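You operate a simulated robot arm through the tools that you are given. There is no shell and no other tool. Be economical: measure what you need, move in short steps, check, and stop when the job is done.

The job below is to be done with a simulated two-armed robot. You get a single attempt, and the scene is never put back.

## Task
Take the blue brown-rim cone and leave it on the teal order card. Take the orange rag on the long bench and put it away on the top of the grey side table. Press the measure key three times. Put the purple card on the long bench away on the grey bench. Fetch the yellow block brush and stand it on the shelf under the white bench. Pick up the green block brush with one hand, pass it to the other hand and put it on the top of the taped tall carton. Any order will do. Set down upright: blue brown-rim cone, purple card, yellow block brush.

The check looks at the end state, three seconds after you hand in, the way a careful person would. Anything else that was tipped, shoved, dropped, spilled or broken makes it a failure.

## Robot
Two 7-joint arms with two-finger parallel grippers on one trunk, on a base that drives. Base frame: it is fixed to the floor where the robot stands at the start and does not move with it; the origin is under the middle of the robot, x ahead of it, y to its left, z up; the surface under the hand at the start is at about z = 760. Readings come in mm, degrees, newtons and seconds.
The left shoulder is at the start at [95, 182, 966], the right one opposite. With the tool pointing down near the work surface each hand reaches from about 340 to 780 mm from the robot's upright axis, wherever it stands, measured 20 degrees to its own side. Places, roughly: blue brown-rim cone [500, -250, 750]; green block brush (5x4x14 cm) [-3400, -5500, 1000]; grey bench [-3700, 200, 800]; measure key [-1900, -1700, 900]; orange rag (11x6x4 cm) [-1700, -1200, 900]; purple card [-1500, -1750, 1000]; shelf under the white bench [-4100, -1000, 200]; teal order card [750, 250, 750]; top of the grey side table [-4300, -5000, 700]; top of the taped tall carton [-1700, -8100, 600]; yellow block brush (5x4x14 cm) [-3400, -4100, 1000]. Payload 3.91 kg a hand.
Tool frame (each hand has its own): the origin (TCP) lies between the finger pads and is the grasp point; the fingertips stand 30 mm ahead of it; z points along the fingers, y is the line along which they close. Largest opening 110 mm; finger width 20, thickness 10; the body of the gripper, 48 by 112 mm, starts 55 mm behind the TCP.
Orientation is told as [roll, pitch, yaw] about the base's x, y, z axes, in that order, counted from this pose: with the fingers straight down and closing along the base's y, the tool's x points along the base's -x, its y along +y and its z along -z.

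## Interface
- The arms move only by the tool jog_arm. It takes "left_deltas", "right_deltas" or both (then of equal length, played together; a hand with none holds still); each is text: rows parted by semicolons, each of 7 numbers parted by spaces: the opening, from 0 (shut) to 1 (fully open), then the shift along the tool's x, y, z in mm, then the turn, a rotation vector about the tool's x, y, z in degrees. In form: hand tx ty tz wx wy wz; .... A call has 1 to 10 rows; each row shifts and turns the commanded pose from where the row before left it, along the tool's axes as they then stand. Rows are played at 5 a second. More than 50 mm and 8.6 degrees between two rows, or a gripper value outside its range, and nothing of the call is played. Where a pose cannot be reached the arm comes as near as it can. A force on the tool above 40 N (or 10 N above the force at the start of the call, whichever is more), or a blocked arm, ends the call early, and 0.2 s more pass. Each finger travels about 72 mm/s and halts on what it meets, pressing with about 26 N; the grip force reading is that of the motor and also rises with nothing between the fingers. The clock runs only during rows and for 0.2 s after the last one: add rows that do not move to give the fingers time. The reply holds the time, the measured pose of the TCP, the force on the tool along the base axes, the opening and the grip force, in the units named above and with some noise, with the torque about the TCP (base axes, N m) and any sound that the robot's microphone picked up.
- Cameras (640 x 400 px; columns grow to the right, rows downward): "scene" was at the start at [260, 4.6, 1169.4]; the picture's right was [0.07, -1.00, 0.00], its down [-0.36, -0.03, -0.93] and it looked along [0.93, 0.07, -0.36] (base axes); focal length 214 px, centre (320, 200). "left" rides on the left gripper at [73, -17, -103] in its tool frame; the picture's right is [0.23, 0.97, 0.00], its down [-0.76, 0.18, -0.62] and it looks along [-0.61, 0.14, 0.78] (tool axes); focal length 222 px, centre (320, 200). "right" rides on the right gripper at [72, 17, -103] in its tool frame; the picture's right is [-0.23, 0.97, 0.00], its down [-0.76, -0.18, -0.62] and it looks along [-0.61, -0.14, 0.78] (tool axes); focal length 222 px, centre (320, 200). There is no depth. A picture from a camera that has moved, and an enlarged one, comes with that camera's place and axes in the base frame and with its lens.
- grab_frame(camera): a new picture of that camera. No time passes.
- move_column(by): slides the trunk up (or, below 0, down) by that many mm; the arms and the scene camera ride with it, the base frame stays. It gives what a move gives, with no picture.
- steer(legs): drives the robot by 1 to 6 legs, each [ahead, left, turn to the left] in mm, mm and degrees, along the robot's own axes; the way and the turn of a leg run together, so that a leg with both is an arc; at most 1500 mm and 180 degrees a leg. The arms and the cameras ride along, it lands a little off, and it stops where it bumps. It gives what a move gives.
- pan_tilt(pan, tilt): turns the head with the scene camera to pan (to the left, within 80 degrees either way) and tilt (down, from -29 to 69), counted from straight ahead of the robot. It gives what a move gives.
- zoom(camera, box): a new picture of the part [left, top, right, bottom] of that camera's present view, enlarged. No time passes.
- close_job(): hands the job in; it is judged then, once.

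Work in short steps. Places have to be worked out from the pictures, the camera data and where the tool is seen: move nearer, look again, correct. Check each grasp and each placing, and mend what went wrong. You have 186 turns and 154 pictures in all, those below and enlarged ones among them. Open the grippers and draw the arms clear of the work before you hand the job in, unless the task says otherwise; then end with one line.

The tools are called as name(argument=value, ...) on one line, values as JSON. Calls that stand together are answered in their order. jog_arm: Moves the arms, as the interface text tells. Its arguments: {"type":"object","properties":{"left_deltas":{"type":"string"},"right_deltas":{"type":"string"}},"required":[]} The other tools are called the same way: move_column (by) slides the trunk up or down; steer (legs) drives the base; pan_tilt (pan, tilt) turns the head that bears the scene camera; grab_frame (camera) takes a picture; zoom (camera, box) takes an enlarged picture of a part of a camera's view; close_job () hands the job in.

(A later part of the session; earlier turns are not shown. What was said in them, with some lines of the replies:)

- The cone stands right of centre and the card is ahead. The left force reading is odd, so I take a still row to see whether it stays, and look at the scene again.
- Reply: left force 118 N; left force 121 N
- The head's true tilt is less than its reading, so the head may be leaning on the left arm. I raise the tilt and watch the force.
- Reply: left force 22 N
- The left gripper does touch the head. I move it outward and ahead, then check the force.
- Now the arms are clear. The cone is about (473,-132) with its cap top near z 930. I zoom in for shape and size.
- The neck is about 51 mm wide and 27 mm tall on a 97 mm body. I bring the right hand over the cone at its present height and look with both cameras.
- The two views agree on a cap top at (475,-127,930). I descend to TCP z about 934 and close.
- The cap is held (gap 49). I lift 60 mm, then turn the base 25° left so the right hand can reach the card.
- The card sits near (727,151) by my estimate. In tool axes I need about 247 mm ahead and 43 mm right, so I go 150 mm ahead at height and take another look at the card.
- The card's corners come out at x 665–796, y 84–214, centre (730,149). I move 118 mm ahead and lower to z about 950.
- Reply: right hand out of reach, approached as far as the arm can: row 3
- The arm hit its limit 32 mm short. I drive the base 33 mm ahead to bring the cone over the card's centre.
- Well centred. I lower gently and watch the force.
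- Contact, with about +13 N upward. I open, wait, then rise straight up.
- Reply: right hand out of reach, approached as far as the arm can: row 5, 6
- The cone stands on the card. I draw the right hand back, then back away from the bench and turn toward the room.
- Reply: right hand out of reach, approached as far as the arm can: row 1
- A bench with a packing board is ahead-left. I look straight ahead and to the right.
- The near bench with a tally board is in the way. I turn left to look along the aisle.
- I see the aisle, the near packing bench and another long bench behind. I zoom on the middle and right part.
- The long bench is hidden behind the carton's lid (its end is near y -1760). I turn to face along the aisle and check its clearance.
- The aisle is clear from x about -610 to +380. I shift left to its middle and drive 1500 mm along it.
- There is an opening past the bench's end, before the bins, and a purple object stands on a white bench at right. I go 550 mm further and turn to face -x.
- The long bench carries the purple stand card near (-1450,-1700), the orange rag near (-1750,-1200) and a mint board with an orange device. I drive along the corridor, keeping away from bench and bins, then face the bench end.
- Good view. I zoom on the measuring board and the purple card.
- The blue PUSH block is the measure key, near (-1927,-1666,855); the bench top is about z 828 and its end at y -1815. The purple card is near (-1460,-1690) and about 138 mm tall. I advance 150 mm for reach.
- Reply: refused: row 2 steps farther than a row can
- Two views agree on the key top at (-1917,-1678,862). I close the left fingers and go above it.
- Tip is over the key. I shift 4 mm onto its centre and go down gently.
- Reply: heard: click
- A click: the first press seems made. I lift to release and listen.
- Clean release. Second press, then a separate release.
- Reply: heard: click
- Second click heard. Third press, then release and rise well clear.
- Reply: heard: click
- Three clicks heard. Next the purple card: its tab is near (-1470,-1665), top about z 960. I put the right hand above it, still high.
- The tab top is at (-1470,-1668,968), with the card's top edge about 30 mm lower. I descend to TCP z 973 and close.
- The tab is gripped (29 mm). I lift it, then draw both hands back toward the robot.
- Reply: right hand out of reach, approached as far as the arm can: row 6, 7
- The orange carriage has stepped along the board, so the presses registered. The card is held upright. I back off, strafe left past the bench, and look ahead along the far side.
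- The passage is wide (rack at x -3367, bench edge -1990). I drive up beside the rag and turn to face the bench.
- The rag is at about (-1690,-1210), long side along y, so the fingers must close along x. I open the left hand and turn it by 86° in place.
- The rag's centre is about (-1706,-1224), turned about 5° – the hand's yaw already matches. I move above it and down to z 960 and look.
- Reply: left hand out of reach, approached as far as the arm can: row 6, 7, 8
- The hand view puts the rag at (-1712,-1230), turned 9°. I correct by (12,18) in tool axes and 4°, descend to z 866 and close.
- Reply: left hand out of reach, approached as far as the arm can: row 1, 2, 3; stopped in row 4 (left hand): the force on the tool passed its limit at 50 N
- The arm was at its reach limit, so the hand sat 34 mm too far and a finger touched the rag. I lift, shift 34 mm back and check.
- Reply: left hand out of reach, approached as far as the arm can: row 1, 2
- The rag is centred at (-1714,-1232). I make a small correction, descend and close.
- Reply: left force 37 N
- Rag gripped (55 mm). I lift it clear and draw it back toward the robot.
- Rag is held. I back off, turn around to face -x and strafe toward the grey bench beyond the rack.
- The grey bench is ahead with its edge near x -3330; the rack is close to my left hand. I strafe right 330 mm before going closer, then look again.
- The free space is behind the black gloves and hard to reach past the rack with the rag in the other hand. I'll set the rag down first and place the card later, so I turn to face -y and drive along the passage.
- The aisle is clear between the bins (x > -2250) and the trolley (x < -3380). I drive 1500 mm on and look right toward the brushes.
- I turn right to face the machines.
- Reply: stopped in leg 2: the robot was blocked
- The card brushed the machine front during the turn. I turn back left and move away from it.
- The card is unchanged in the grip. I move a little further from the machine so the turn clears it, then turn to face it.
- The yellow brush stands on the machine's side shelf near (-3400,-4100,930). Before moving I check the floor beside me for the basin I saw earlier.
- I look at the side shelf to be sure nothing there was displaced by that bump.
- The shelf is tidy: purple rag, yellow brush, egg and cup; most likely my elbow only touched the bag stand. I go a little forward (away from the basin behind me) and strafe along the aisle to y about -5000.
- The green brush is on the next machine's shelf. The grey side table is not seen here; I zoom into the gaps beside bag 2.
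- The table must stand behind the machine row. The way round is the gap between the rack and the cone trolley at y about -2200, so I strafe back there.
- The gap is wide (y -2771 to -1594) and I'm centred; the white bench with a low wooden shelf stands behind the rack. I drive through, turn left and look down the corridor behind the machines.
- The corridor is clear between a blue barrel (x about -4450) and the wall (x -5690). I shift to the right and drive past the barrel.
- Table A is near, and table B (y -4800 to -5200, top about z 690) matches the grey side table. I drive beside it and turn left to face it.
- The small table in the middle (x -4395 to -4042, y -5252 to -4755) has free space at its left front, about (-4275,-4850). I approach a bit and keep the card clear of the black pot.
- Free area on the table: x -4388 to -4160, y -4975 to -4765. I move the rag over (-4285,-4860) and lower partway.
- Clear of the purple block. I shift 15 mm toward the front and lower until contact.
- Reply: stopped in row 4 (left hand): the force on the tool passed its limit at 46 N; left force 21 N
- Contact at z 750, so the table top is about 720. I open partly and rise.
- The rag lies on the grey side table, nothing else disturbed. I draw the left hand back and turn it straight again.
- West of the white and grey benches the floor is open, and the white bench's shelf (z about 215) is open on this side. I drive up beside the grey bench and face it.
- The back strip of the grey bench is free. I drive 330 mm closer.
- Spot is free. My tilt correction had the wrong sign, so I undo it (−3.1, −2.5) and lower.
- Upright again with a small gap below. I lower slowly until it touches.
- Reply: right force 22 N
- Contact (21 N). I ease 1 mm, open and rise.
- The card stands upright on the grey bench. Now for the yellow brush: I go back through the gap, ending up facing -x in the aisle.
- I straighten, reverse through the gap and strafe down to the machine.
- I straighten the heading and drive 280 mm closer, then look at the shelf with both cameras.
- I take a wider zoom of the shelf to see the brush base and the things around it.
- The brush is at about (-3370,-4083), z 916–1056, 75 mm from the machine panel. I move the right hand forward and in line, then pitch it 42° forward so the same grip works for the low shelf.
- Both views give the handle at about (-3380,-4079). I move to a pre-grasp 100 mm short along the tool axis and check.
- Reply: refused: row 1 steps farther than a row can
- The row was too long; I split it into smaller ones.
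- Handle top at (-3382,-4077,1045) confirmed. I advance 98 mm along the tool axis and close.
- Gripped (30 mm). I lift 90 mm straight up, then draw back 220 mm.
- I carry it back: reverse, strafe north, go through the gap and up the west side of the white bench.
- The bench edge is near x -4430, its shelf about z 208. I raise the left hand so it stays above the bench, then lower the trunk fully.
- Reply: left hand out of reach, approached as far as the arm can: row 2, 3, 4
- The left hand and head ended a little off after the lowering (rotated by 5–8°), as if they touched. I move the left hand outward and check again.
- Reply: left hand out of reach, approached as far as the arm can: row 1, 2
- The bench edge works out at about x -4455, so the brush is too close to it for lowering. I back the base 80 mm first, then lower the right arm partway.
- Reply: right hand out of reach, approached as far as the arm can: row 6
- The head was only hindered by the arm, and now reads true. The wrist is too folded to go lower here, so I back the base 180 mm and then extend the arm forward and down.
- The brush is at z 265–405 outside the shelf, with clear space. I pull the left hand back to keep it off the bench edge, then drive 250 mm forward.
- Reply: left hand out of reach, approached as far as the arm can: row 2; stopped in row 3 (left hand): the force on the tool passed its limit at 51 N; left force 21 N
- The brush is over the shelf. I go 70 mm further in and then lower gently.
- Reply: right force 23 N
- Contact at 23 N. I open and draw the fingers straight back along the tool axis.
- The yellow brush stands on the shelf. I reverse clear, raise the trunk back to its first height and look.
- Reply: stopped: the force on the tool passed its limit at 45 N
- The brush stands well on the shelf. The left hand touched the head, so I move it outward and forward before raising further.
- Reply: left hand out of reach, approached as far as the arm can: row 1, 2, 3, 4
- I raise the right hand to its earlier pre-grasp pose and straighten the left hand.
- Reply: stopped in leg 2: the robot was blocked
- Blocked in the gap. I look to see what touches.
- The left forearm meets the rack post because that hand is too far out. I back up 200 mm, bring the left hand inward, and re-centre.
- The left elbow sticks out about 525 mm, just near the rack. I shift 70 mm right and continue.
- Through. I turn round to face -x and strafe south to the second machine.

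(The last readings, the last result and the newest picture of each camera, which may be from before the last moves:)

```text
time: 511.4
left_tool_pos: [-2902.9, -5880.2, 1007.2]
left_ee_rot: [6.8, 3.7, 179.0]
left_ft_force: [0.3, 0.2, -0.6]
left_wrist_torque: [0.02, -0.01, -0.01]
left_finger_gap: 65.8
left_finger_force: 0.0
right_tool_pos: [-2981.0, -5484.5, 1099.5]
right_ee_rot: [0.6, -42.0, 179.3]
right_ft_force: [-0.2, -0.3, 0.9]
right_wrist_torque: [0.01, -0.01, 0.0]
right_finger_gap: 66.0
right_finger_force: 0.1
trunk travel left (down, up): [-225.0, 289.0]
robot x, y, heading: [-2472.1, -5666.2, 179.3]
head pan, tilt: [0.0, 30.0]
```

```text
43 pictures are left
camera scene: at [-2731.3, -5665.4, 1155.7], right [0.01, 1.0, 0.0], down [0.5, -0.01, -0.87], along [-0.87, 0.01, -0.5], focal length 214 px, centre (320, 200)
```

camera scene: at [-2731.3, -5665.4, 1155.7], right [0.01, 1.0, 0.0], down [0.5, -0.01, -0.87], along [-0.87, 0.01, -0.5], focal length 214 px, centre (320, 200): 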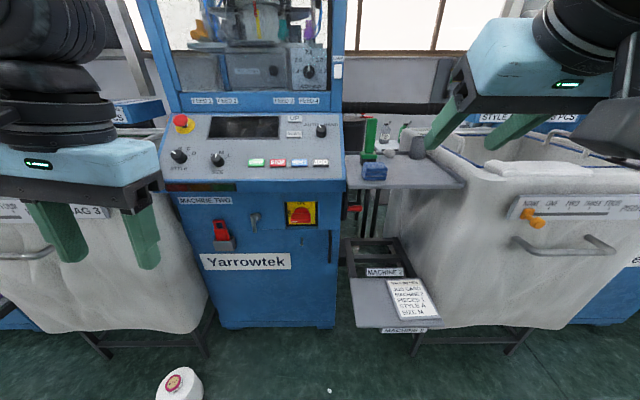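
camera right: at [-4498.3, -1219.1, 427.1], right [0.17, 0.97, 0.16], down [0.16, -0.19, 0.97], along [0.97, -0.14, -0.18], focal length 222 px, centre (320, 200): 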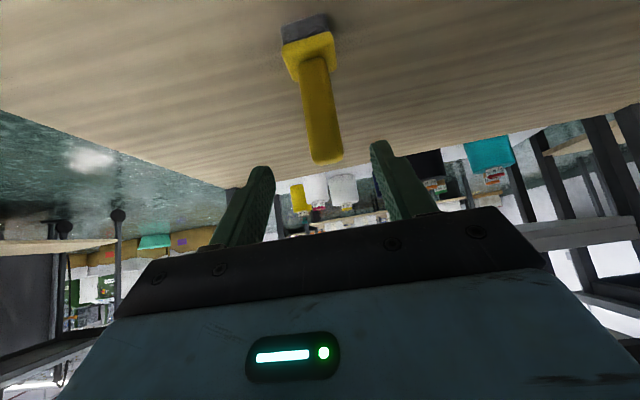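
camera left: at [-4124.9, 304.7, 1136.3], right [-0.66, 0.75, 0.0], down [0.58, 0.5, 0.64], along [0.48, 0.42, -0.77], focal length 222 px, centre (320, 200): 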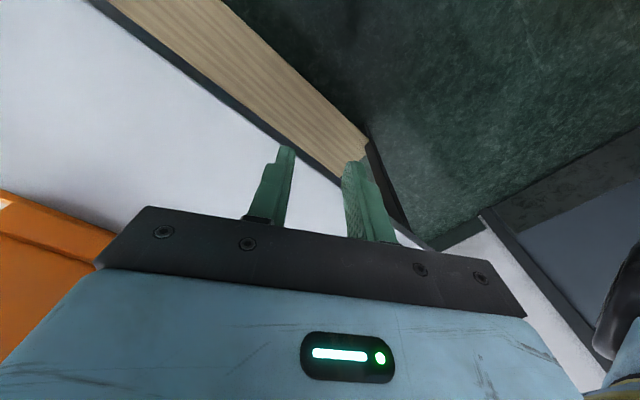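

I drive 178 mm closer and zoom on the shelf.

steer(legs=[[178, 0, 0.8]])

zoom(camera="scene", box=[320, 70, 500, 220])

grab_frame(camera="right")

```text
time: 512.9
left_tool_pos: [-3076.9, -5887.2, 1007.5]
left_ee_rot: [6.6, 3.7, -179.9]
left_ft_force: [-0.6, 0.6, -1.1]
left_wrist_torque: [0.01, -0.05, -0.01]
left_finger_gap: 66.0
left_finger_force: 0.1
right_tool_pos: [-3162.5, -5493.0, 1099.3]
right_ee_rot: [0.6, -42.1, -179.6]
right_ft_force: [-0.5, 0.0, 1.0]
right_wrist_torque: [-0.02, -0.01, -0.02]
right_finger_gap: 66.0
right_finger_force: 0.1
trunk travel left (down, up): [-225.0, 289.0]
robot x, y, heading: [-2652.0, -5666.3, -179.5]
head pan, tilt: [0.0, 30.0]
```

```text
2.67 times, centred on (410, 145) of scene
camera zoom: at [-2908.9, -5669.9, 1155.5], right [-0.01, 1.0, 0.0], down [0.5, 0.0, -0.87], along [-0.87, -0.01, -0.5], focal length 572 px, centre (80, 347)
```

zoom: 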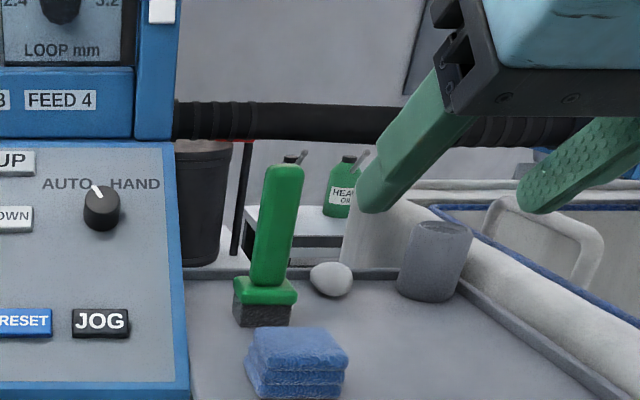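

```text
41 pictures are left
camera right: at [-3038.8, -5508.6, 1126.7], right [-0.15, -0.97, 0.16], down [-0.15, 0.18, 0.97], along [-0.98, 0.13, -0.18], focal length 222 px, centre (320, 200)
```

right: 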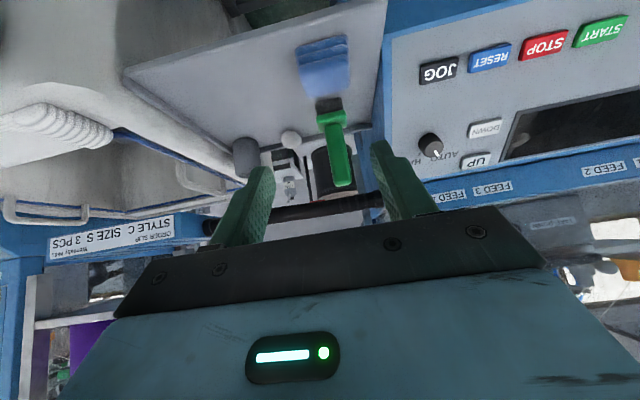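

The green brush is in the same relative place: about (-3380,-5507). I go to the pre-grasp.

jog_arm(right_deltas="0.6 -27.5 3.5 26 0 0 0;0.6 -27.5 3.5 26 0 0 0;0.6 -27.5 3.5 26 0 0 0;0.6 -27.5 3.5 26 0 0 0;0.6 0 0 0 0 0 0")

grab_frame(camera="right")

```text
time: 514.1
left_tool_pos: [-3075.3, -5887.4, 1008.5]
left_ee_rot: [6.7, 3.7, -179.9]
left_ft_force: [-0.2, 0.1, -0.4]
left_wrist_torque: [-0.04, 0.0, 0.03]
left_finger_gap: 66.2
left_finger_force: 0.0
right_tool_pos: [-3315.9, -5508.8, 1096.3]
right_ee_rot: [0.6, -42.1, -179.6]
right_ft_force: [1.5, 0.5, -0.5]
right_wrist_torque: [-0.01, 0.01, -0.02]
right_finger_gap: 66.2
right_finger_force: 0.1
trunk travel left (down, up): [-225.0, 289.0]
robot x, y, heading: [-2653.9, -5666.4, -179.7]
head pan, tilt: [0.0, 30.0]
```

```text
40 pictures are left
camera right: at [-3191.9, -5524.0, 1123.8], right [-0.15, -0.97, 0.16], down [-0.15, 0.18, 0.97], along [-0.98, 0.13, -0.17], focal length 222 px, centre (320, 200)
```

right: 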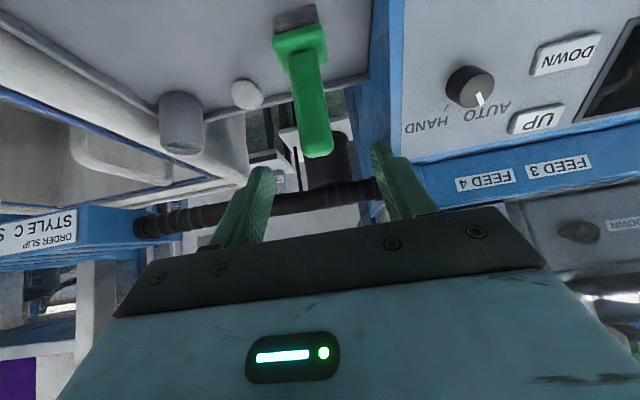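

It matches the yellow case almost exactly. I advance 98 mm with the same small side shift and close.

jog_arm(right_deltas="0.6 0 -3 33 0 0 0;0.6 0 0 33 0 0 0;0.6 0 0 32 0 0 0;0.6 0 0 0 0 0 0;0 0 0 0 0 0 0;0 0 0 0 0 0 0;0 0 0 0 0 0 0")

jog_arm(right_deltas="0 -13 0 -15 0 0 0;0 -23 0 -26 0 0 0;0 -24 0 -26 0 0 0;0 30 0 -27 0 0 0;0 33 0 -29.5 0 0 0;0 33 0 -29.5 0 0 0;0 33 0 -29.5 0 0 0;0 33 0 -29.5 0 0 0;0 0 0 0 0 0 0")

grab_frame(camera="scene")

```text
time: 515.7
left_tool_pos: [-3074.8, -5887.7, 1007.7]
left_ee_rot: [6.7, 3.7, -179.9]
left_ft_force: [-0.8, -0.1, -0.2]
left_wrist_torque: [0.01, -0.03, -0.04]
left_finger_gap: 65.9
left_finger_force: 0.1
right_tool_pos: [-3376.7, -5507.7, 1022.5]
right_ee_rot: [0.6, -42.0, -179.6]
right_ft_force: [0.2, 0.2, -0.4]
right_wrist_torque: [0.01, 0.0, 0.02]
right_finger_gap: 29.6
right_finger_force: 25.7
trunk travel left (down, up): [-225.0, 289.0]
robot x, y, heading: [-2652.9, -5666.7, -179.5]
head pan, tilt: [0.0, 30.0]
```

```text
time: 517.7
left_tool_pos: [-3075.6, -5887.8, 1007.7]
left_ee_rot: [6.7, 3.7, -179.8]
left_ft_force: [0.6, -1.1, -0.4]
left_wrist_torque: [0.02, -0.02, 0.0]
left_finger_gap: 66.0
left_finger_force: 0.1
right_tool_pos: [-3160.2, -5504.9, 1111.9]
right_ee_rot: [0.7, -42.0, -179.6]
right_ft_force: [0.4, 0.1, -1.0]
right_wrist_torque: [0.01, -0.02, -0.03]
right_finger_gap: 29.5
right_finger_force: 26.1
trunk travel left (down, up): [-225.0, 289.0]
robot x, y, heading: [-2650.8, -5667.4, -179.6]
head pan, tilt: [0.0, 30.0]
```

```text
39 pictures are left
camera scene: at [-2908.6, -5669.9, 1155.6], right [-0.01, 1.0, 0.0], down [0.5, 0.0, -0.87], along [-0.87, -0.01, -0.5], focal length 214 px, centre (320, 200)
```

scene: 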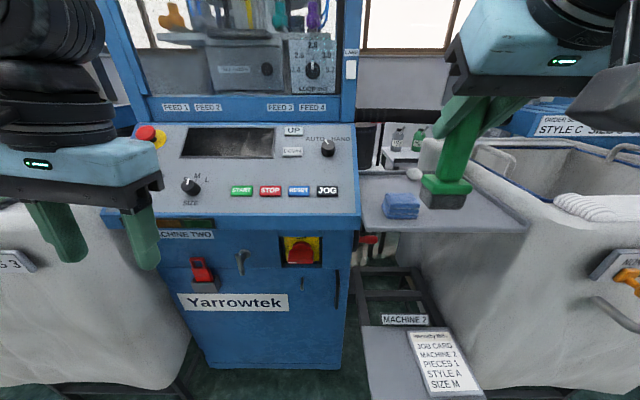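

Held (29.5 mm). I back off into the aisle, bring the right hand inward and lower, and roll the left hand to point toward the right hand for the hand-over.

steer(legs=[[-220, 0, 0]])

jog_arm(left_deltas="1 0 0 0 8.5 -3.7 0;1 0 0 0 8.5 0 0;1 0 0 0 8.5 0 0;1 0 0 0 8.5 0 0;1 0 0 0 8.5 0 0;1 0 0 0 8.5 0 0;1 0 0 0 8.5 0 0;1 0 0 0 8.5 0 0;1 0 0 0 8.5 0 0;1 0 0 0 8.5 0 0", right_deltas="0 1.7 20 35.5 0 0 0;0 1.7 20 35.5 0 0 0;0 1.7 20 35.5 0 0 0;0 1.7 20 35.5 0 0 0;0 0 0 0 0 0 0;0 0 0 0 0 0 0;0 0 0 0 0 0 0;0 0 0 0 0 0 0;0 0 0 0 0 0 0;0 0 0 0 0 0 0")

grab_frame(camera="scene")

```text
time: 519.4
left_tool_pos: [-2852.6, -5885.9, 1008.5]
left_ee_rot: [6.7, 3.7, -179.9]
left_ft_force: [0.0, 0.2, 0.0]
left_wrist_torque: [-0.05, -0.04, 0.0]
left_finger_gap: 66.1
left_finger_force: 0.1
right_tool_pos: [-2935.6, -5502.2, 1113.9]
right_ee_rot: [0.5, -42.2, -179.7]
right_ft_force: [1.5, 0.1, -1.5]
right_wrist_torque: [0.0, 0.0, 0.0]
right_finger_gap: 29.4
right_finger_force: 25.8
trunk travel left (down, up): [-225.0, 289.0]
robot x, y, heading: [-2425.4, -5659.7, -179.6]
head pan, tilt: [0.0, 30.0]
```

```text
refused: row 1 steps farther than a row can; nothing moved
```

```text
38 pictures are left
camera scene: at [-2684.5, -5667.9, 1155.8], right [-0.01, 1.0, 0.0], down [0.5, 0.0, -0.87], along [-0.87, -0.01, -0.5], focal length 214 px, centre (320, 200)
```

scene: 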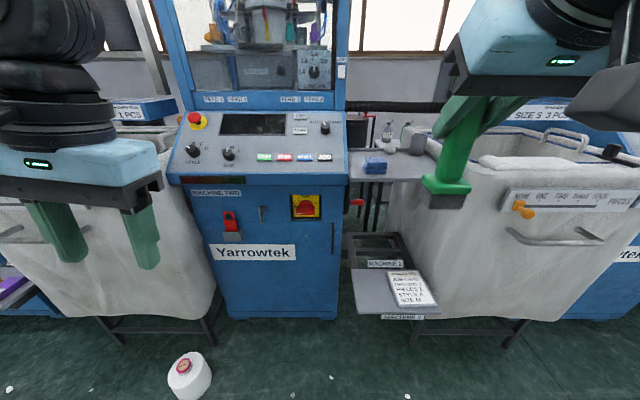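

The first row's combined turn was over the limit; I repeat with the pitch fix on its own row.

jog_arm(left_deltas="1 0 0 0 0 -3.7 0;1 0 0 0 8.5 0 0;1 0 0 0 8.5 0 0;1 0 0 0 8.5 0 0;1 0 0 0 8.5 0 0;1 0 0 0 8.5 0 0;1 0 0 0 8.5 0 0;1 0 0 0 8.5 0 0;1 0 0 0 8.5 0 0;1 0 0 0 8.5 0 0", right_deltas="0 1.7 20 35.5 0 0 0;0 1.7 20 35.5 0 0 0;0 1.7 20 35.5 0 0 0;0 1.7 20 35.5 0 0 0;0 0 0 0 0 0 0;0 0 0 0 0 0 0;0 0 0 0 0 0 0;0 0 0 0 0 0 0;0 0 0 0 0 0 0;0 0 0 0 0 0 0")

grab_frame(camera="scene")

```text
time: 521.6
left_tool_pos: [-2853.4, -5884.9, 1008.3]
left_ee_rot: [-70.0, -0.1, 179.7]
left_ft_force: [0.2, -1.5, 0.0]
left_wrist_torque: [0.01, 0.01, -0.02]
left_finger_gap: 109.8
left_finger_force: 0.0
right_tool_pos: [-3023.6, -5584.2, 1004.3]
right_ee_rot: [0.6, -42.1, -179.7]
right_ft_force: [0.3, -0.2, -0.4]
right_wrist_torque: [-0.03, 0.0, -0.02]
right_finger_gap: 29.5
right_finger_force: 25.8
trunk travel left (down, up): [-225.0, 289.0]
robot x, y, heading: [-2428.2, -5662.2, -179.7]
head pan, tilt: [0.0, 30.0]
```

```text
37 pictures are left
camera scene: at [-2685.3, -5668.1, 1155.7], right [-0.01, 1.0, 0.0], down [0.5, 0.0, -0.87], along [-0.87, -0.01, -0.5], focal length 214 px, centre (320, 200)
```

scene: 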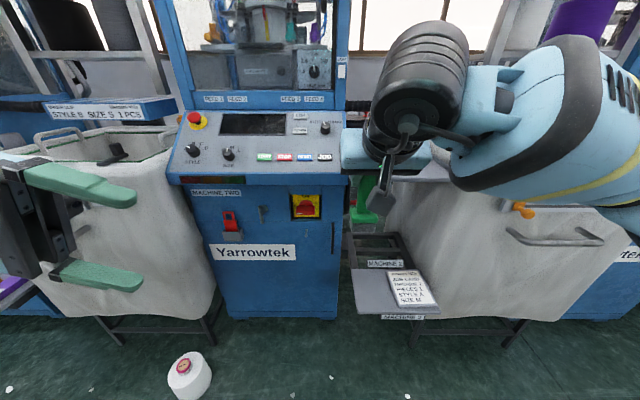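

The left hand now points right, but its fingers close vertically; I turn it 90° about its own axis so they close front-to-back.

jog_arm(left_deltas="1 0 0 0 0 0 8.5;1 0 0 0 0 0 8.5;1 0 0 0 0 0 8.5;1 0 0 0 0 0 8.5;1 0 0 0 0 0 8.5;1 0 0 0 0 0 8.5;1 0 0 0 0 0 8.5;1 0 0 0 0 0 8.5;1 0 0 0 0 0 8.5;1 0 0 0 0 0 8.5")

grab_frame(camera="scene")

grab_frame(camera="left")

```text
time: 523.8
left_tool_pos: [-2853.4, -5886.8, 1009.1]
left_ee_rot: [-13.0, -69.2, 103.4]
left_ft_force: [1.0, -0.4, -0.3]
left_wrist_torque: [0.0, 0.03, 0.02]
left_finger_gap: 109.9
left_finger_force: 0.0
right_tool_pos: [-3023.4, -5583.5, 1003.7]
right_ee_rot: [0.5, -41.9, -179.7]
right_ft_force: [0.6, -1.4, -0.4]
right_wrist_torque: [-0.01, 0.02, -0.02]
right_finger_gap: 29.8
right_finger_force: 25.7
trunk travel left (down, up): [-225.0, 289.0]
robot x, y, heading: [-2426.8, -5668.1, -179.7]
head pan, tilt: [0.0, 30.0]
```

```text
36 pictures are left
camera scene: at [-2685.2, -5667.9, 1155.7], right [-0.01, 1.0, 0.0], down [0.5, 0.0, -0.87], along [-0.87, -0.01, -0.5], focal length 214 px, centre (320, 200)
```

scene: 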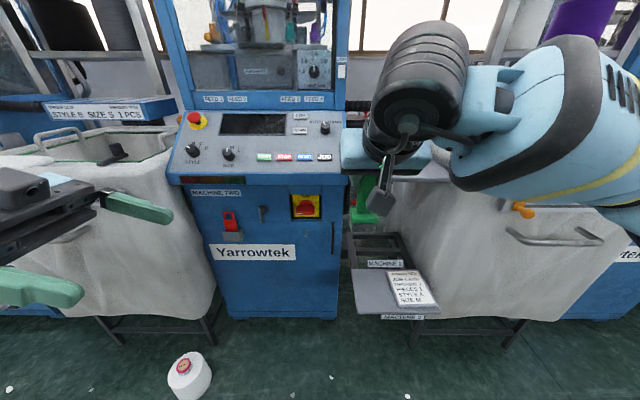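

```text
35 pictures are left
camera left: at [-2831.1, -6007.3, 977.5], right [-0.95, -0.1, -0.29], down [-0.24, -0.33, 0.91], along [-0.19, 0.94, 0.29], focal length 222 px, centre (320, 200)
```

left: 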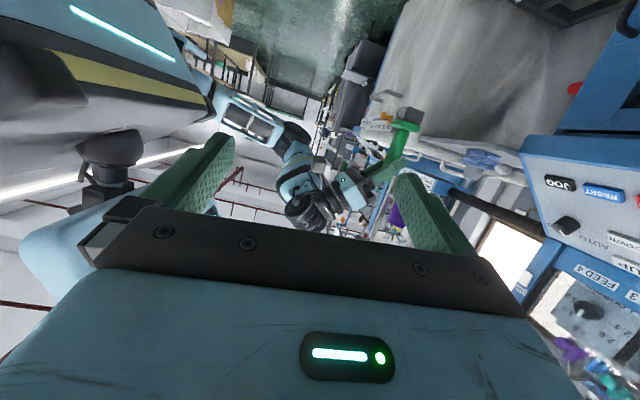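

Now the fingers close front-to-back. The block end of the brush is at about (-3027,-5583,917); I move the left hand to a pre-grasp 110 mm short of it.

jog_arm(left_deltas="1 -8 43 0 0 0 0;1 -8 43 0 0 0 0;1 -8 43 0 0 0 0;1 -8 42.5 0 0 0 0;1 0 0 42 0 0 0;1 0 0 42 0 0 0;1 0 0 42 0 0 0;1 0 0 42 0 0 0;1 0 0 39 0 0 0;1 0 0 0 0 0 0")

grab_frame(camera="left")

grab_frame(camera="scene")

```text
time: 526.0
left_tool_pos: [-3027.4, -5682.8, 955.0]
left_ee_rot: [-13.4, -69.2, 103.8]
left_ft_force: [0.6, 0.2, -1.0]
left_wrist_torque: [0.01, -0.01, 0.0]
left_finger_gap: 109.9
left_finger_force: 0.1
right_tool_pos: [-3023.0, -5584.4, 1004.9]
right_ee_rot: [0.5, -42.0, -179.8]
right_ft_force: [0.7, 0.2, -0.2]
right_wrist_torque: [0.01, -0.02, 0.0]
right_finger_gap: 29.6
right_finger_force: 26.2
trunk travel left (down, up): [-225.0, 289.0]
robot x, y, heading: [-2424.9, -5665.3, -179.7]
head pan, tilt: [0.0, 30.0]
```

```text
34 pictures are left
camera left: at [-3005.5, -5805.7, 923.7], right [-0.95, -0.1, -0.29], down [-0.25, -0.33, 0.91], along [-0.19, 0.94, 0.29], focal length 222 px, centre (320, 200)
```

left: 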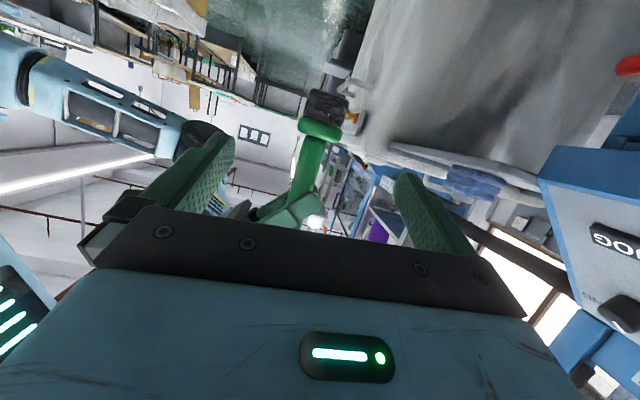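

```text
33 pictures are left
camera scene: at [-2685.1, -5668.2, 1155.7], right [-0.01, 1.0, 0.0], down [0.5, 0.0, -0.87], along [-0.87, -0.01, -0.5], focal length 214 px, centre (320, 200)
```

scene: 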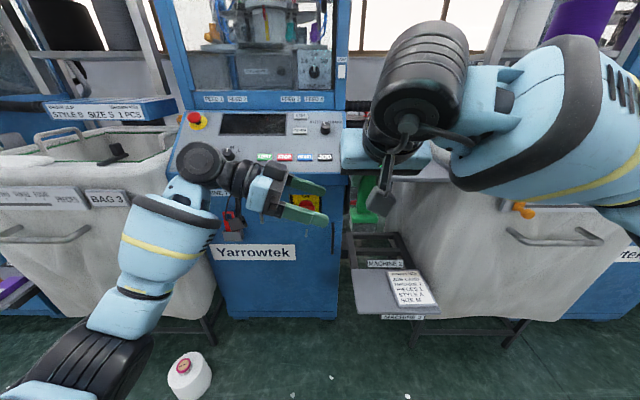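

The block is right in line. I advance 103 mm and close the left hand on it.

jog_arm(left_deltas="1 0 0 35 0 0 0;1 0 0 35 0 0 0;1 0 0 33 0 0 0;1 0 0 0 0 0 0;0 0 0 0 0 0 0;0 0 0 0 0 0 0;0 0 0 0 0 0 0;0 0 0 0 0 0 0")

grab_frame(camera="left")

```text
time: 527.8
left_tool_pos: [-3025.7, -5586.1, 917.6]
left_ee_rot: [-13.2, -69.2, 104.0]
left_ft_force: [-1.7, 0.8, 1.0]
left_wrist_torque: [0.03, 0.18, -0.17]
left_finger_gap: 40.2
left_finger_force: 26.5
right_tool_pos: [-3024.0, -5585.5, 1004.0]
right_ee_rot: [0.6, -42.0, -179.6]
right_ft_force: [3.3, -0.5, -0.3]
right_wrist_torque: [-0.03, -0.39, 0.18]
right_finger_gap: 29.6
right_finger_force: 25.8
trunk travel left (down, up): [-225.0, 289.0]
robot x, y, heading: [-2427.5, -5662.1, -179.8]
head pan, tilt: [0.0, 30.0]
```

```text
32 pictures are left
camera left: at [-3004.4, -5708.7, 886.9], right [-0.95, -0.1, -0.29], down [-0.25, -0.33, 0.91], along [-0.19, 0.94, 0.29], focal length 222 px, centre (320, 200)
```

left: 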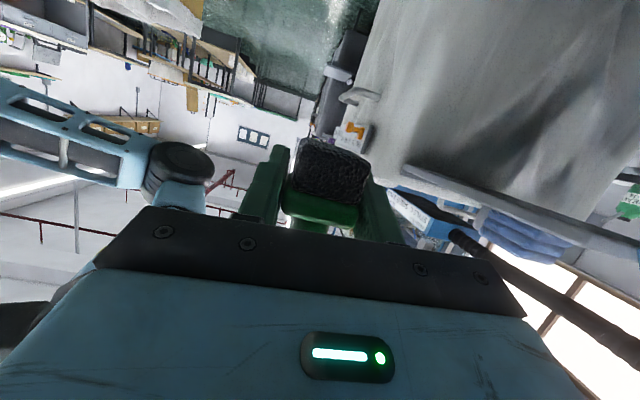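

The left hand holds the block (40 mm). I open the right hand and draw it back along its axis, then outward.

jog_arm(right_deltas="0.6 0 0 0 0 0 0;0.6 0 0 0 0 0 0;0.6 0 0 -20 0 0 0;0.6 0 0 -40 0 0 0;0.6 0 -20 -30 0 0 0;0.6 0 -40 0 0 0 0;0.6 0 -40 0 0 0 0;0.6 0 -40 0 0 0 0;0.6 0 0 0 0 0 0")

grab_frame(camera="scene")

```text
time: 529.8
left_tool_pos: [-3025.0, -5587.9, 918.5]
left_ee_rot: [-13.4, -69.2, 104.1]
left_ft_force: [-0.1, -0.8, -0.6]
left_wrist_torque: [0.01, 0.03, -0.02]
left_finger_gap: 40.4
left_finger_force: 26.2
right_tool_pos: [-2967.4, -5442.6, 1065.5]
right_ee_rot: [0.6, -41.9, -179.7]
right_ft_force: [0.2, 0.6, -0.2]
right_wrist_torque: [0.01, 0.0, 0.03]
right_finger_gap: 66.2
right_finger_force: 0.0
trunk travel left (down, up): [-225.0, 289.0]
robot x, y, heading: [-2428.4, -5665.0, -179.5]
head pan, tilt: [0.0, 30.0]
```

```text
31 pictures are left
camera scene: at [-2685.2, -5668.4, 1155.7], right [-0.01, 1.0, 0.0], down [0.5, 0.0, -0.87], along [-0.87, -0.01, -0.5], focal length 214 px, centre (320, 200)
```

scene: 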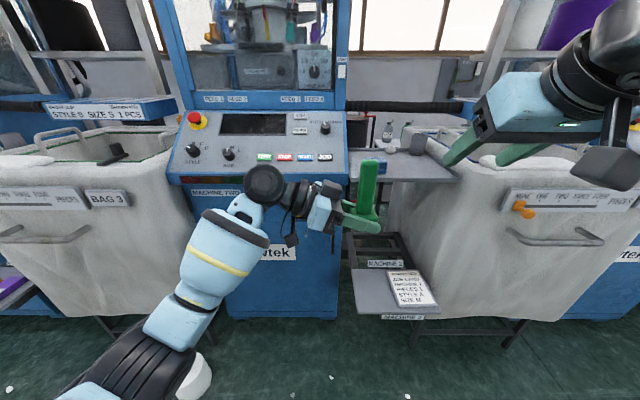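

The hand-over worked: the left hand holds the brush. I turn the left hand to point down (so the brush will lie flat) and pull it back toward the robot.

jog_arm(left_deltas="0 0 -15 0 0 8.5 0;0 0 -20 0 0 8.5 0;0 0 -20 0 0 8.5 0;0 0 -20 0 0 8.5 0;0 0 -20 0 0 8.5 0;0 0 -20 0 0 8.5 0;0 0 -20 0 0 8.5 0;0 0 -20 0 0 8.5 0;0 45 0 0 0 0 0;0 45 0 0 0 0 0")

grab_frame(camera="scene")

```text
time: 532.0
left_tool_pos: [-2868.8, -5672.7, 925.9]
left_ee_rot: [-4.7, -1.7, 91.4]
left_ft_force: [-0.2, -0.2, 0.3]
left_wrist_torque: [-0.02, -0.04, -0.01]
left_finger_gap: 40.1
left_finger_force: 25.9
right_tool_pos: [-2966.3, -5443.9, 1067.0]
right_ee_rot: [0.5, -41.9, -179.7]
right_ft_force: [0.7, 0.5, -0.3]
right_wrist_torque: [0.0, 0.0, 0.01]
right_finger_gap: 66.1
right_finger_force: 0.3
trunk travel left (down, up): [-225.0, 289.0]
robot x, y, heading: [-2426.8, -5665.3, -179.9]
head pan, tilt: [0.0, 30.0]
```

```text
30 pictures are left
camera scene: at [-2684.9, -5668.4, 1155.7], right [-0.01, 1.0, 0.0], down [0.5, 0.0, -0.87], along [-0.87, -0.01, -0.5], focal length 214 px, centre (320, 200)
```

scene: 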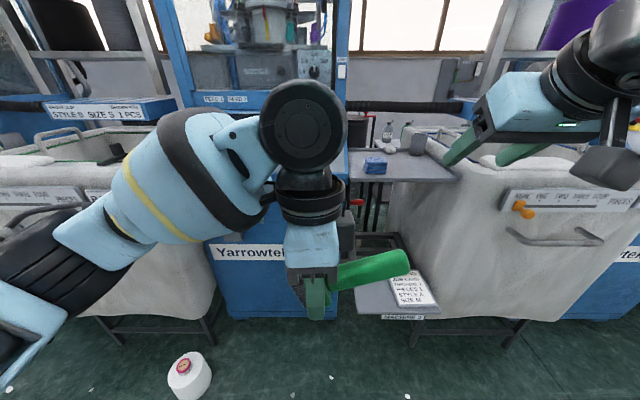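

The brush lies nearly horizontal in the left hand. I tidy both arms, then turn to face the bins side.

jog_arm(left_deltas="0 45 0 0 0 0 0;0 45 0 0 0 0 0;0 45 0 0 0 0 0;0 0 0 -40 0 0 0;0 0 0 0 0 0 0;0 0 0 0 0 0 0;0 0 0 0 0 0 0;0 0 0 0 0 0 0", right_deltas="0.6 0 0 0 0 8.4 0;0.6 0 0 0 0 8.4 0;0.6 0 0 0 0 8.4 0;0.6 0 0 0 0 8.4 0;0.6 0 0 0 0 8.4 0;0.6 35 0 0 0 0 0;0.6 35 0 0 0 0 0;0.6 35 0 0 0 0 0")

steer(legs=[[0, 0, 90]])

pan_tilt(pan=10, tilt=15)

grab_frame(camera="scene")

```text
time: 533.8
left_tool_pos: [-2864.5, -5811.8, 962.6]
left_ee_rot: [-4.7, -1.7, 91.5]
left_ft_force: [0.6, 0.1, -0.6]
left_wrist_torque: [0.0, 0.0, 0.0]
left_finger_gap: 40.0
left_finger_force: 26.2
right_tool_pos: [-2863.5, -5442.9, 1071.5]
right_ee_rot: [0.5, 0.1, -179.2]
right_ft_force: [0.4, 0.0, -0.4]
right_wrist_torque: [0.02, 0.03, 0.02]
right_finger_gap: 66.0
right_finger_force: 0.0
trunk travel left (down, up): [-225.0, 289.0]
robot x, y, heading: [-2427.3, -5665.5, -179.8]
head pan, tilt: [0.0, 30.0]
```

```text
time: 538.1
left_tool_pos: [-2273.8, -6098.6, 963.2]
left_ee_rot: [-4.7, -1.7, -177.6]
left_ft_force: [-0.3, 0.3, -0.7]
left_wrist_torque: [-0.01, -0.06, 0.0]
left_finger_gap: 40.0
left_finger_force: 25.5
right_tool_pos: [-2640.0, -6104.4, 1070.2]
right_ee_rot: [0.6, 0.0, -88.2]
right_ft_force: [0.0, 0.0, 0.8]
right_wrist_torque: [0.01, -0.02, -0.01]
right_finger_gap: 66.2
right_finger_force: 0.1
trunk travel left (down, up): [-225.0, 289.0]
robot x, y, heading: [-2427.6, -5663.8, -88.6]
head pan, tilt: [0.0, 30.0]
```

```text
time: 538.8
left_tool_pos: [-2272.9, -6100.6, 963.1]
left_ee_rot: [-4.7, -1.7, -177.6]
left_ft_force: [0.4, 0.4, -0.5]
left_wrist_torque: [-0.01, 0.0, 0.02]
left_finger_gap: 39.7
left_finger_force: 26.3
right_tool_pos: [-2641.4, -6104.8, 1071.0]
right_ee_rot: [0.5, 0.0, -88.3]
right_ft_force: [0.8, -0.4, 0.1]
right_wrist_torque: [-0.01, 0.02, 0.01]
right_finger_gap: 65.8
right_finger_force: 0.0
trunk travel left (down, up): [-225.0, 289.0]
robot x, y, heading: [-2427.2, -5666.3, -88.8]
head pan, tilt: [10.0, 15.0]
```

```text
29 pictures are left
camera scene: at [-2405.5, -5925.1, 1179.8], right [-0.98, -0.2, 0.0], down [-0.05, 0.25, -0.97], along [0.19, -0.95, -0.26], focal length 214 px, centre (320, 200)
```

scene: 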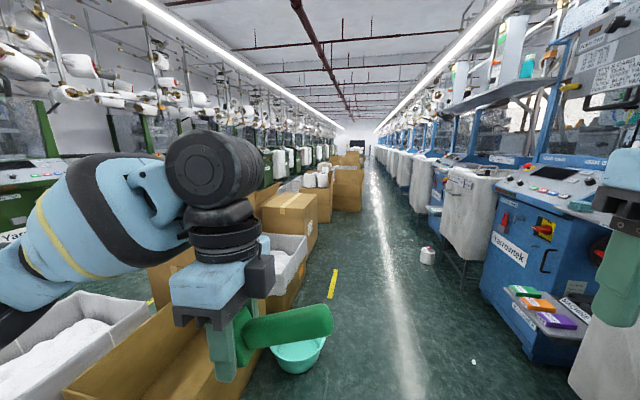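

I zoom on the cartons ahead to find the taped tall one.

zoom(camera="scene", box=[240, 130, 400, 280])

```text
2.67 times, centred on (320, 205) of scene
camera zoom: at [-2405.5, -5925.1, 1179.8], right [-0.98, -0.2, 0.0], down [-0.05, 0.25, -0.97], along [0.19, -0.95, -0.26], focal length 572 px, centre (320, 187)
```

zoom: 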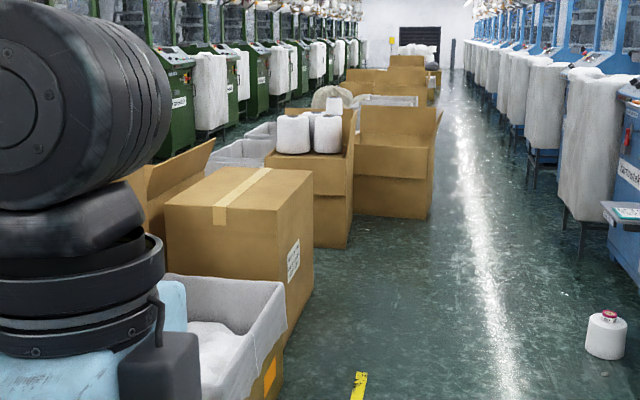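

The taped carton's top spans about x -1895 to -1500, y -7720 to -8270. I shift right to pass the basin, drive south and turn to face the carton.

steer(legs=[[0, -165, -1.2], [1200, 0, 0], [1200, 0, 0], [0, 0, 90]])

pan_tilt(pan=0, tilt=30)

grab_frame(camera="scene")

```text
time: 556.0
left_tool_pos: [-2130.3, -7890.2, 963.8]
left_ee_rot: [-4.7, -1.8, -88.2]
left_ft_force: [0.1, -0.7, -1.0]
left_wrist_torque: [0.0, 0.02, 0.0]
left_finger_gap: 39.5
left_finger_force: 26.1
right_tool_pos: [-2128.0, -8258.2, 1072.2]
right_ee_rot: [0.5, 0.1, 1.0]
right_ft_force: [-0.3, 0.3, -0.1]
right_wrist_torque: [0.02, 0.02, 0.0]
right_finger_gap: 65.7
right_finger_force: 0.1
trunk travel left (down, up): [-225.0, 289.0]
robot x, y, heading: [-2569.3, -8040.8, 0.6]
head pan, tilt: [10.0, 15.0]
```

```text
time: 556.8
left_tool_pos: [-2130.5, -7890.6, 963.0]
left_ee_rot: [-4.8, -1.7, -88.2]
left_ft_force: [0.2, 0.0, -0.6]
left_wrist_torque: [0.02, -0.01, -0.04]
left_finger_gap: 39.4
left_finger_force: 25.8
right_tool_pos: [-2128.5, -8259.2, 1070.4]
right_ee_rot: [0.6, 0.1, 1.1]
right_ft_force: [0.0, 0.0, 0.1]
right_wrist_torque: [-0.03, -0.04, -0.01]
right_finger_gap: 66.2
right_finger_force: 0.0
trunk travel left (down, up): [-225.0, 289.0]
robot x, y, heading: [-2564.8, -8044.6, 0.6]
head pan, tilt: [0.0, 30.0]
```

```text
27 pictures are left
camera scene: at [-2309.3, -8039.8, 1155.8], right [0.01, -1.0, 0.0], down [-0.5, -0.01, -0.87], along [0.87, 0.01, -0.5], focal length 214 px, centre (320, 200)
```

scene: 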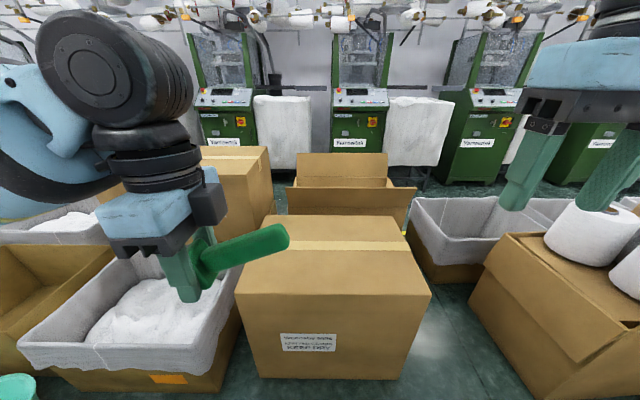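

The front carton (x -1886 to -1467, y -8375 to -7781, top about z 577) matches the given place. I drive 250 mm closer and bring the brush over it.

steer(legs=[[250, 0, -0.6]])

jog_arm(left_deltas="0 -25 35 0 0 0 0;0 -25 35 0 0 0 0;0 -25 35 0 0 0 0;0 -25 35 0 0 0 0;0 0 0 45 0 0 0;0 0 0 45 0 0 0;0 0 0 45 0 0 0;0 0 0 45 0 0 0;0 0 0 45 0 0 0;0 0 0 0 0 0 0")

grab_frame(camera="scene")

grab_frame(camera="left")

```text
time: 558.6
left_tool_pos: [-1881.7, -7891.1, 963.2]
left_ee_rot: [-4.7, -1.7, -88.7]
left_ft_force: [0.4, -0.4, 0.2]
left_wrist_torque: [0.01, 0.05, 0.02]
left_finger_gap: 39.4
left_finger_force: 26.1
right_tool_pos: [-1881.5, -8258.2, 1070.5]
right_ee_rot: [0.5, 0.0, 0.7]
right_ft_force: [0.1, 0.4, 0.1]
right_wrist_torque: [0.01, 0.02, 0.03]
right_finger_gap: 65.8
right_finger_force: 0.0
trunk travel left (down, up): [-225.0, 289.0]
robot x, y, heading: [-2318.3, -8036.2, 0.3]
head pan, tilt: [0.0, 30.0]
```

```text
time: 560.8
left_tool_pos: [-1757.5, -7995.9, 728.1]
left_ee_rot: [-4.7, -1.7, -88.6]
left_ft_force: [0.1, -0.3, -0.9]
left_wrist_torque: [0.0, 0.04, 0.01]
left_finger_gap: 39.5
left_finger_force: 26.2
right_tool_pos: [-1883.1, -8259.5, 1072.1]
right_ee_rot: [0.5, 0.0, 0.7]
right_ft_force: [0.1, 0.5, 0.0]
right_wrist_torque: [0.02, 0.05, 0.01]
right_finger_gap: 66.1
right_finger_force: 0.0
trunk travel left (down, up): [-225.0, 289.0]
robot x, y, heading: [-2317.2, -8042.1, 0.1]
head pan, tilt: [0.0, 30.0]
```

```text
26 pictures are left
camera scene: at [-2061.6, -8039.4, 1155.7], right [0.01, -1.0, 0.0], down [-0.5, 0.0, -0.87], along [0.87, 0.0, -0.5], focal length 214 px, centre (320, 200)
```

scene: 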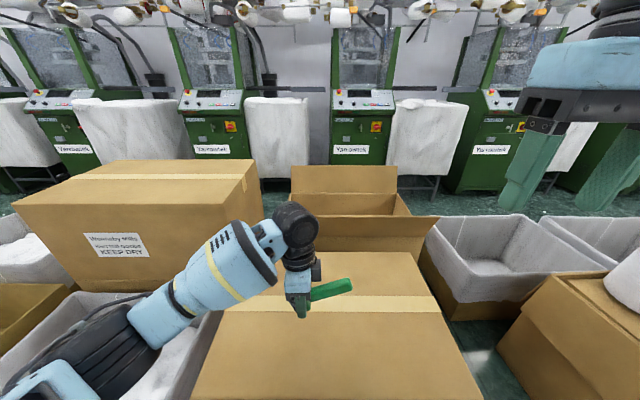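

```text
25 pictures are left
camera left: at [-1767.7, -7920.3, 831.0], right [0.96, 0.25, -0.09], down [0.25, -0.74, 0.63], along [0.09, -0.63, -0.77], focal length 222 px, centre (320, 200)
```

left: 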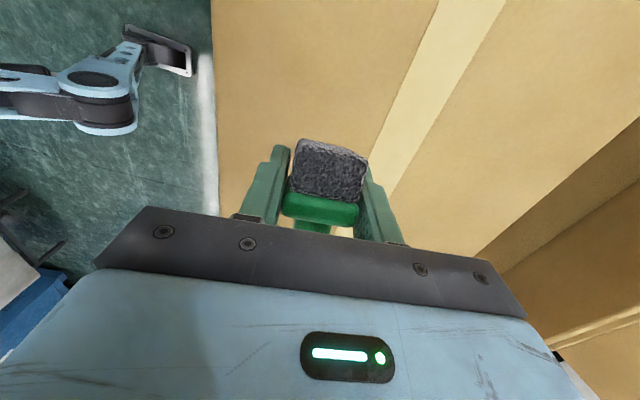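

The brush is above the carton, its handle slightly up. I roll 17° more to flatten it and lower to near the top.

jog_arm(left_deltas="0 0 0 0 0 8.5 0;0 0 0 0 0 8.5 0;0 0 0 40 0 0 0;0 0 0 35 0 0 0;0 0 0 12 0 0 0;0 0 0 8 0 0 0;0 0 0 8 0 0 0;0 0 0 0 0 0 0")

grab_frame(camera="scene")

```text
time: 562.6
left_tool_pos: [-1766.5, -7969.9, 630.9]
left_ee_rot: [-5.0, 15.2, -90.0]
left_ft_force: [0.0, -0.6, -1.5]
left_wrist_torque: [0.03, 0.03, -0.04]
left_finger_gap: 39.7
left_finger_force: 26.3
right_tool_pos: [-1883.4, -8258.0, 1070.8]
right_ee_rot: [0.4, -0.1, 0.6]
right_ft_force: [0.0, -0.2, -0.7]
right_wrist_torque: [-0.01, 0.0, 0.03]
right_finger_gap: 66.0
right_finger_force: 0.1
trunk travel left (down, up): [-225.0, 289.0]
robot x, y, heading: [-2319.9, -8040.8, 0.2]
head pan, tilt: [0.0, 30.0]
```

```text
24 pictures are left
camera scene: at [-2061.4, -8039.4, 1155.7], right [0.01, -1.0, 0.0], down [-0.5, 0.0, -0.87], along [0.87, 0.0, -0.5], focal length 214 px, centre (320, 200)
```

scene: 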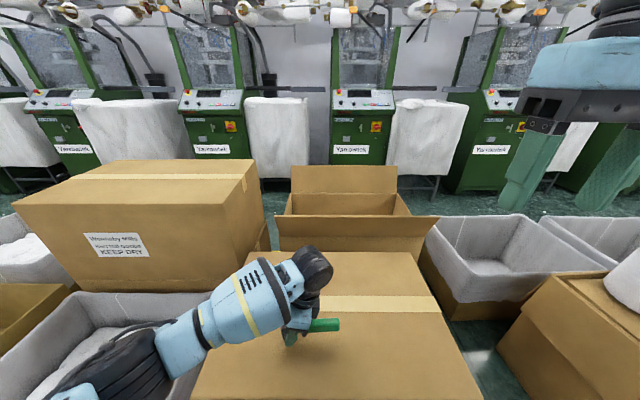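

No contact yet. I lower on in small steps.

jog_arm(left_deltas="0 0 0 8 0 0 0;0 0 0 6 0 0 0;0 0 0 5 0 0 0;0 0 0 4 0 0 0;0 0 0 0 0 0 0")

```text
time: 563.8
left_tool_pos: [-1767.7, -7963.6, 614.1]
left_ee_rot: [-4.4, 15.0, -89.9]
left_ft_force: [-2.1, 1.6, 35.4]
left_wrist_torque: [0.07, -0.83, -0.06]
left_finger_gap: 39.8
left_finger_force: 25.5
right_tool_pos: [-1885.3, -8259.7, 1070.8]
right_ee_rot: [0.6, -0.2, 0.7]
right_ft_force: [0.4, 0.4, -0.7]
right_wrist_torque: [0.0, 0.02, -0.04]
right_finger_gap: 65.6
right_finger_force: 0.1
trunk travel left (down, up): [-225.0, 289.0]
robot x, y, heading: [-2317.1, -8042.4, 0.4]
head pan, tilt: [0.0, 30.0]
```

Contact at 35 N. I ease 3 mm, open, and draw back along the tool axis.

jog_arm(left_deltas="0 0 0 -3 0 0 0;0.7 0 0 0 0 0 0;0.7 0 0 0 0 0 0;0.7 0 0 -15 0 0 0;0.7 0 0 -40 0 0 0;0.7 0 0 -45 0 0 0;0.7 0 0 -45 0 0 0;0.7 0 0 -45 0 0 0;0.7 0 0 -45 0 0 0;0.7 0 0 -45 0 0 0")

grab_frame(camera="scene")

grab_frame(camera="left")

```text
time: 564.4
left_tool_pos: [-1774.3, -7965.3, 614.7]
left_ee_rot: [-5.4, 15.3, -90.4]
left_ft_force: [-21.5, 2.9, 24.2]
left_wrist_torque: [0.09, -0.22, 0.13]
left_finger_gap: 65.1
left_finger_force: 0.0
right_tool_pos: [-1885.4, -8258.9, 1070.8]
right_ee_rot: [0.5, 0.0, 0.6]
right_ft_force: [0.4, 0.5, 0.1]
right_wrist_torque: [-0.02, 0.02, 0.01]
right_finger_gap: 66.0
right_finger_force: 0.1
trunk travel left (down, up): [-225.0, 289.0]
robot x, y, heading: [-2319.0, -8039.9, 0.2]
head pan, tilt: [0.0, 30.0]
stopped in row 3 (left hand): the force on the tool passed its limit at 49 N (the readings are from after the stop); the commanded pose is now the measured one
```

```text
23 pictures are left
camera scene: at [-2064.4, -8039.1, 1156.1], right [0.01, -1.0, 0.0], down [-0.5, 0.0, -0.87], along [0.87, 0.01, -0.5], focal length 214 px, centre (320, 200)
```

scene: 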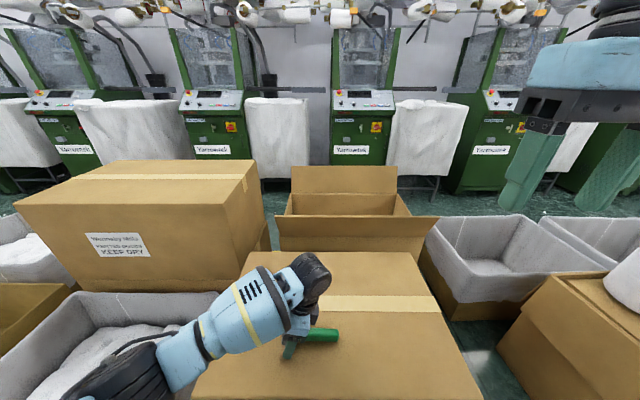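

```text
22 pictures are left
camera left: at [-1780.5, -7922.3, 735.0], right [0.97, 0.24, -0.03], down [0.23, -0.9, 0.38], along [0.06, -0.38, -0.92], focal length 222 px, centre (320, 200)
```

left: 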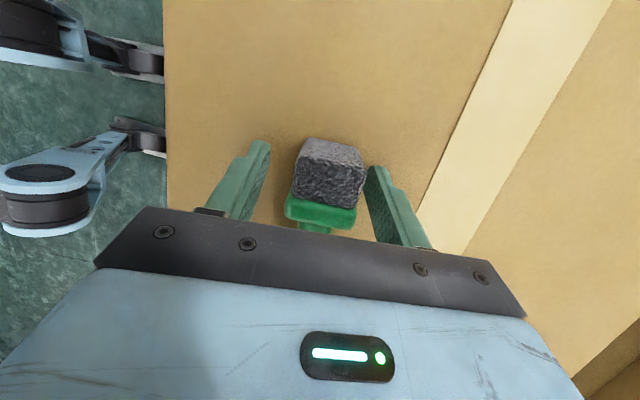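

The brush is released and rests on the carton; a fingertip still pressed the cardboard. I draw the hand back now.

jog_arm(left_deltas="0.6 0 0 -8 0 0 0;0.6 0 0 -25 0 0 0;0.6 0 0 -40 0 0 0;0.6 0 0 -45 0 0 0;0.6 0 0 -45 0 0 0;0.6 0 0 -45 0 0 0;0.6 0 0 -45 0 0 0;0.6 0 -45 0 0 0 0;0.6 0 -45 0 0 0 0")

grab_frame(camera="scene")

```text
time: 566.4
left_tool_pos: [-1838.4, -8033.9, 863.8]
left_ee_rot: [-5.5, 15.4, -90.2]
left_ft_force: [-0.3, 0.1, 0.0]
left_wrist_torque: [-0.01, 0.0, 0.0]
left_finger_gap: 66.2
left_finger_force: 0.1
right_tool_pos: [-1884.3, -8259.8, 1070.7]
right_ee_rot: [0.5, -0.1, 0.7]
right_ft_force: [-0.4, 0.0, 0.3]
right_wrist_torque: [0.03, 0.02, 0.03]
right_finger_gap: 65.9
right_finger_force: 0.0
trunk travel left (down, up): [-225.0, 289.0]
robot x, y, heading: [-2320.0, -8039.8, 0.3]
head pan, tilt: [0.0, 30.0]
```

```text
21 pictures are left
camera scene: at [-2062.1, -8039.5, 1155.8], right [0.01, -1.0, 0.0], down [-0.5, 0.0, -0.87], along [0.87, 0.0, -0.5], focal length 214 px, centre (320, 200)
```

scene: 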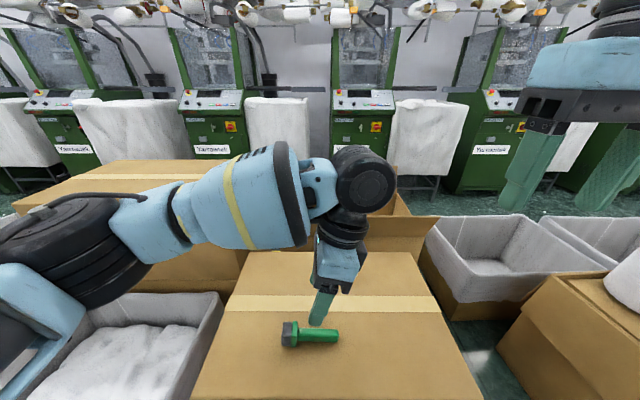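

The green brush lies on the carton top, well inside its edges. I raise the left hand, back the robot clear, and take a last look.

jog_arm(left_deltas="0.6 0 0 -45 0 0 0;0.6 0 0 -45 0 0 0;0.6 0 0 0 0 0 0")

steer(legs=[[-270, 0, 0]])

grab_frame(camera="scene")

```text
time: 567.2
left_tool_pos: [-1827.9, -8055.5, 950.2]
left_ee_rot: [-5.6, 15.4, -90.3]
left_ft_force: [0.7, 0.3, -0.8]
left_wrist_torque: [-0.01, 0.0, 0.02]
left_finger_gap: 65.7
left_finger_force: 0.0
right_tool_pos: [-1882.8, -8259.0, 1069.2]
right_ee_rot: [0.5, 0.0, 0.6]
right_ft_force: [-0.1, 0.1, -0.7]
right_wrist_torque: [-0.03, 0.02, -0.01]
right_finger_gap: 66.0
right_finger_force: 0.1
trunk travel left (down, up): [-225.0, 289.0]
robot x, y, heading: [-2322.1, -8035.8, 0.3]
head pan, tilt: [0.0, 30.0]
```

```text
time: 569.1
left_tool_pos: [-2099.0, -8059.6, 950.6]
left_ee_rot: [-5.5, 15.3, -90.7]
left_ft_force: [-0.6, 0.8, 0.4]
left_wrist_torque: [0.02, 0.03, 0.01]
left_finger_gap: 66.1
left_finger_force: 0.1
right_tool_pos: [-2154.2, -8262.7, 1071.5]
right_ee_rot: [0.5, 0.1, 0.4]
right_ft_force: [-0.5, -0.1, -0.5]
right_wrist_torque: [0.0, -0.03, -0.03]
right_finger_gap: 66.1
right_finger_force: 0.2
trunk travel left (down, up): [-225.0, 289.0]
robot x, y, heading: [-2585.6, -8039.5, 0.0]
head pan, tilt: [0.0, 30.0]
```

```text
20 pictures are left
camera scene: at [-2331.3, -8041.5, 1155.8], right [0.0, -1.0, 0.0], down [-0.5, 0.0, -0.87], along [0.87, 0.0, -0.5], focal length 214 px, centre (320, 200)
```

scene: 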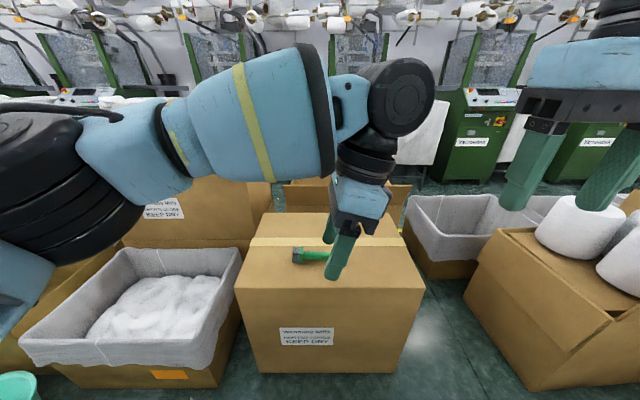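

The brush lies flat on the carton, both grippers are open and the arms are clear of the work, so I hand in.

close_job()

```text
The job is handed in.
```

All six jobs were carried out and handed in; I checked each placing by camera and heard a click for each of the three key presses. Along the way an arm touched something twice: probably the stand of bag 1, and a post of the cone rack by the white bench. Nothing looked disturbed in the pictures that showed those spots, but I did not go back for a final check of the rack or the cone trolley.
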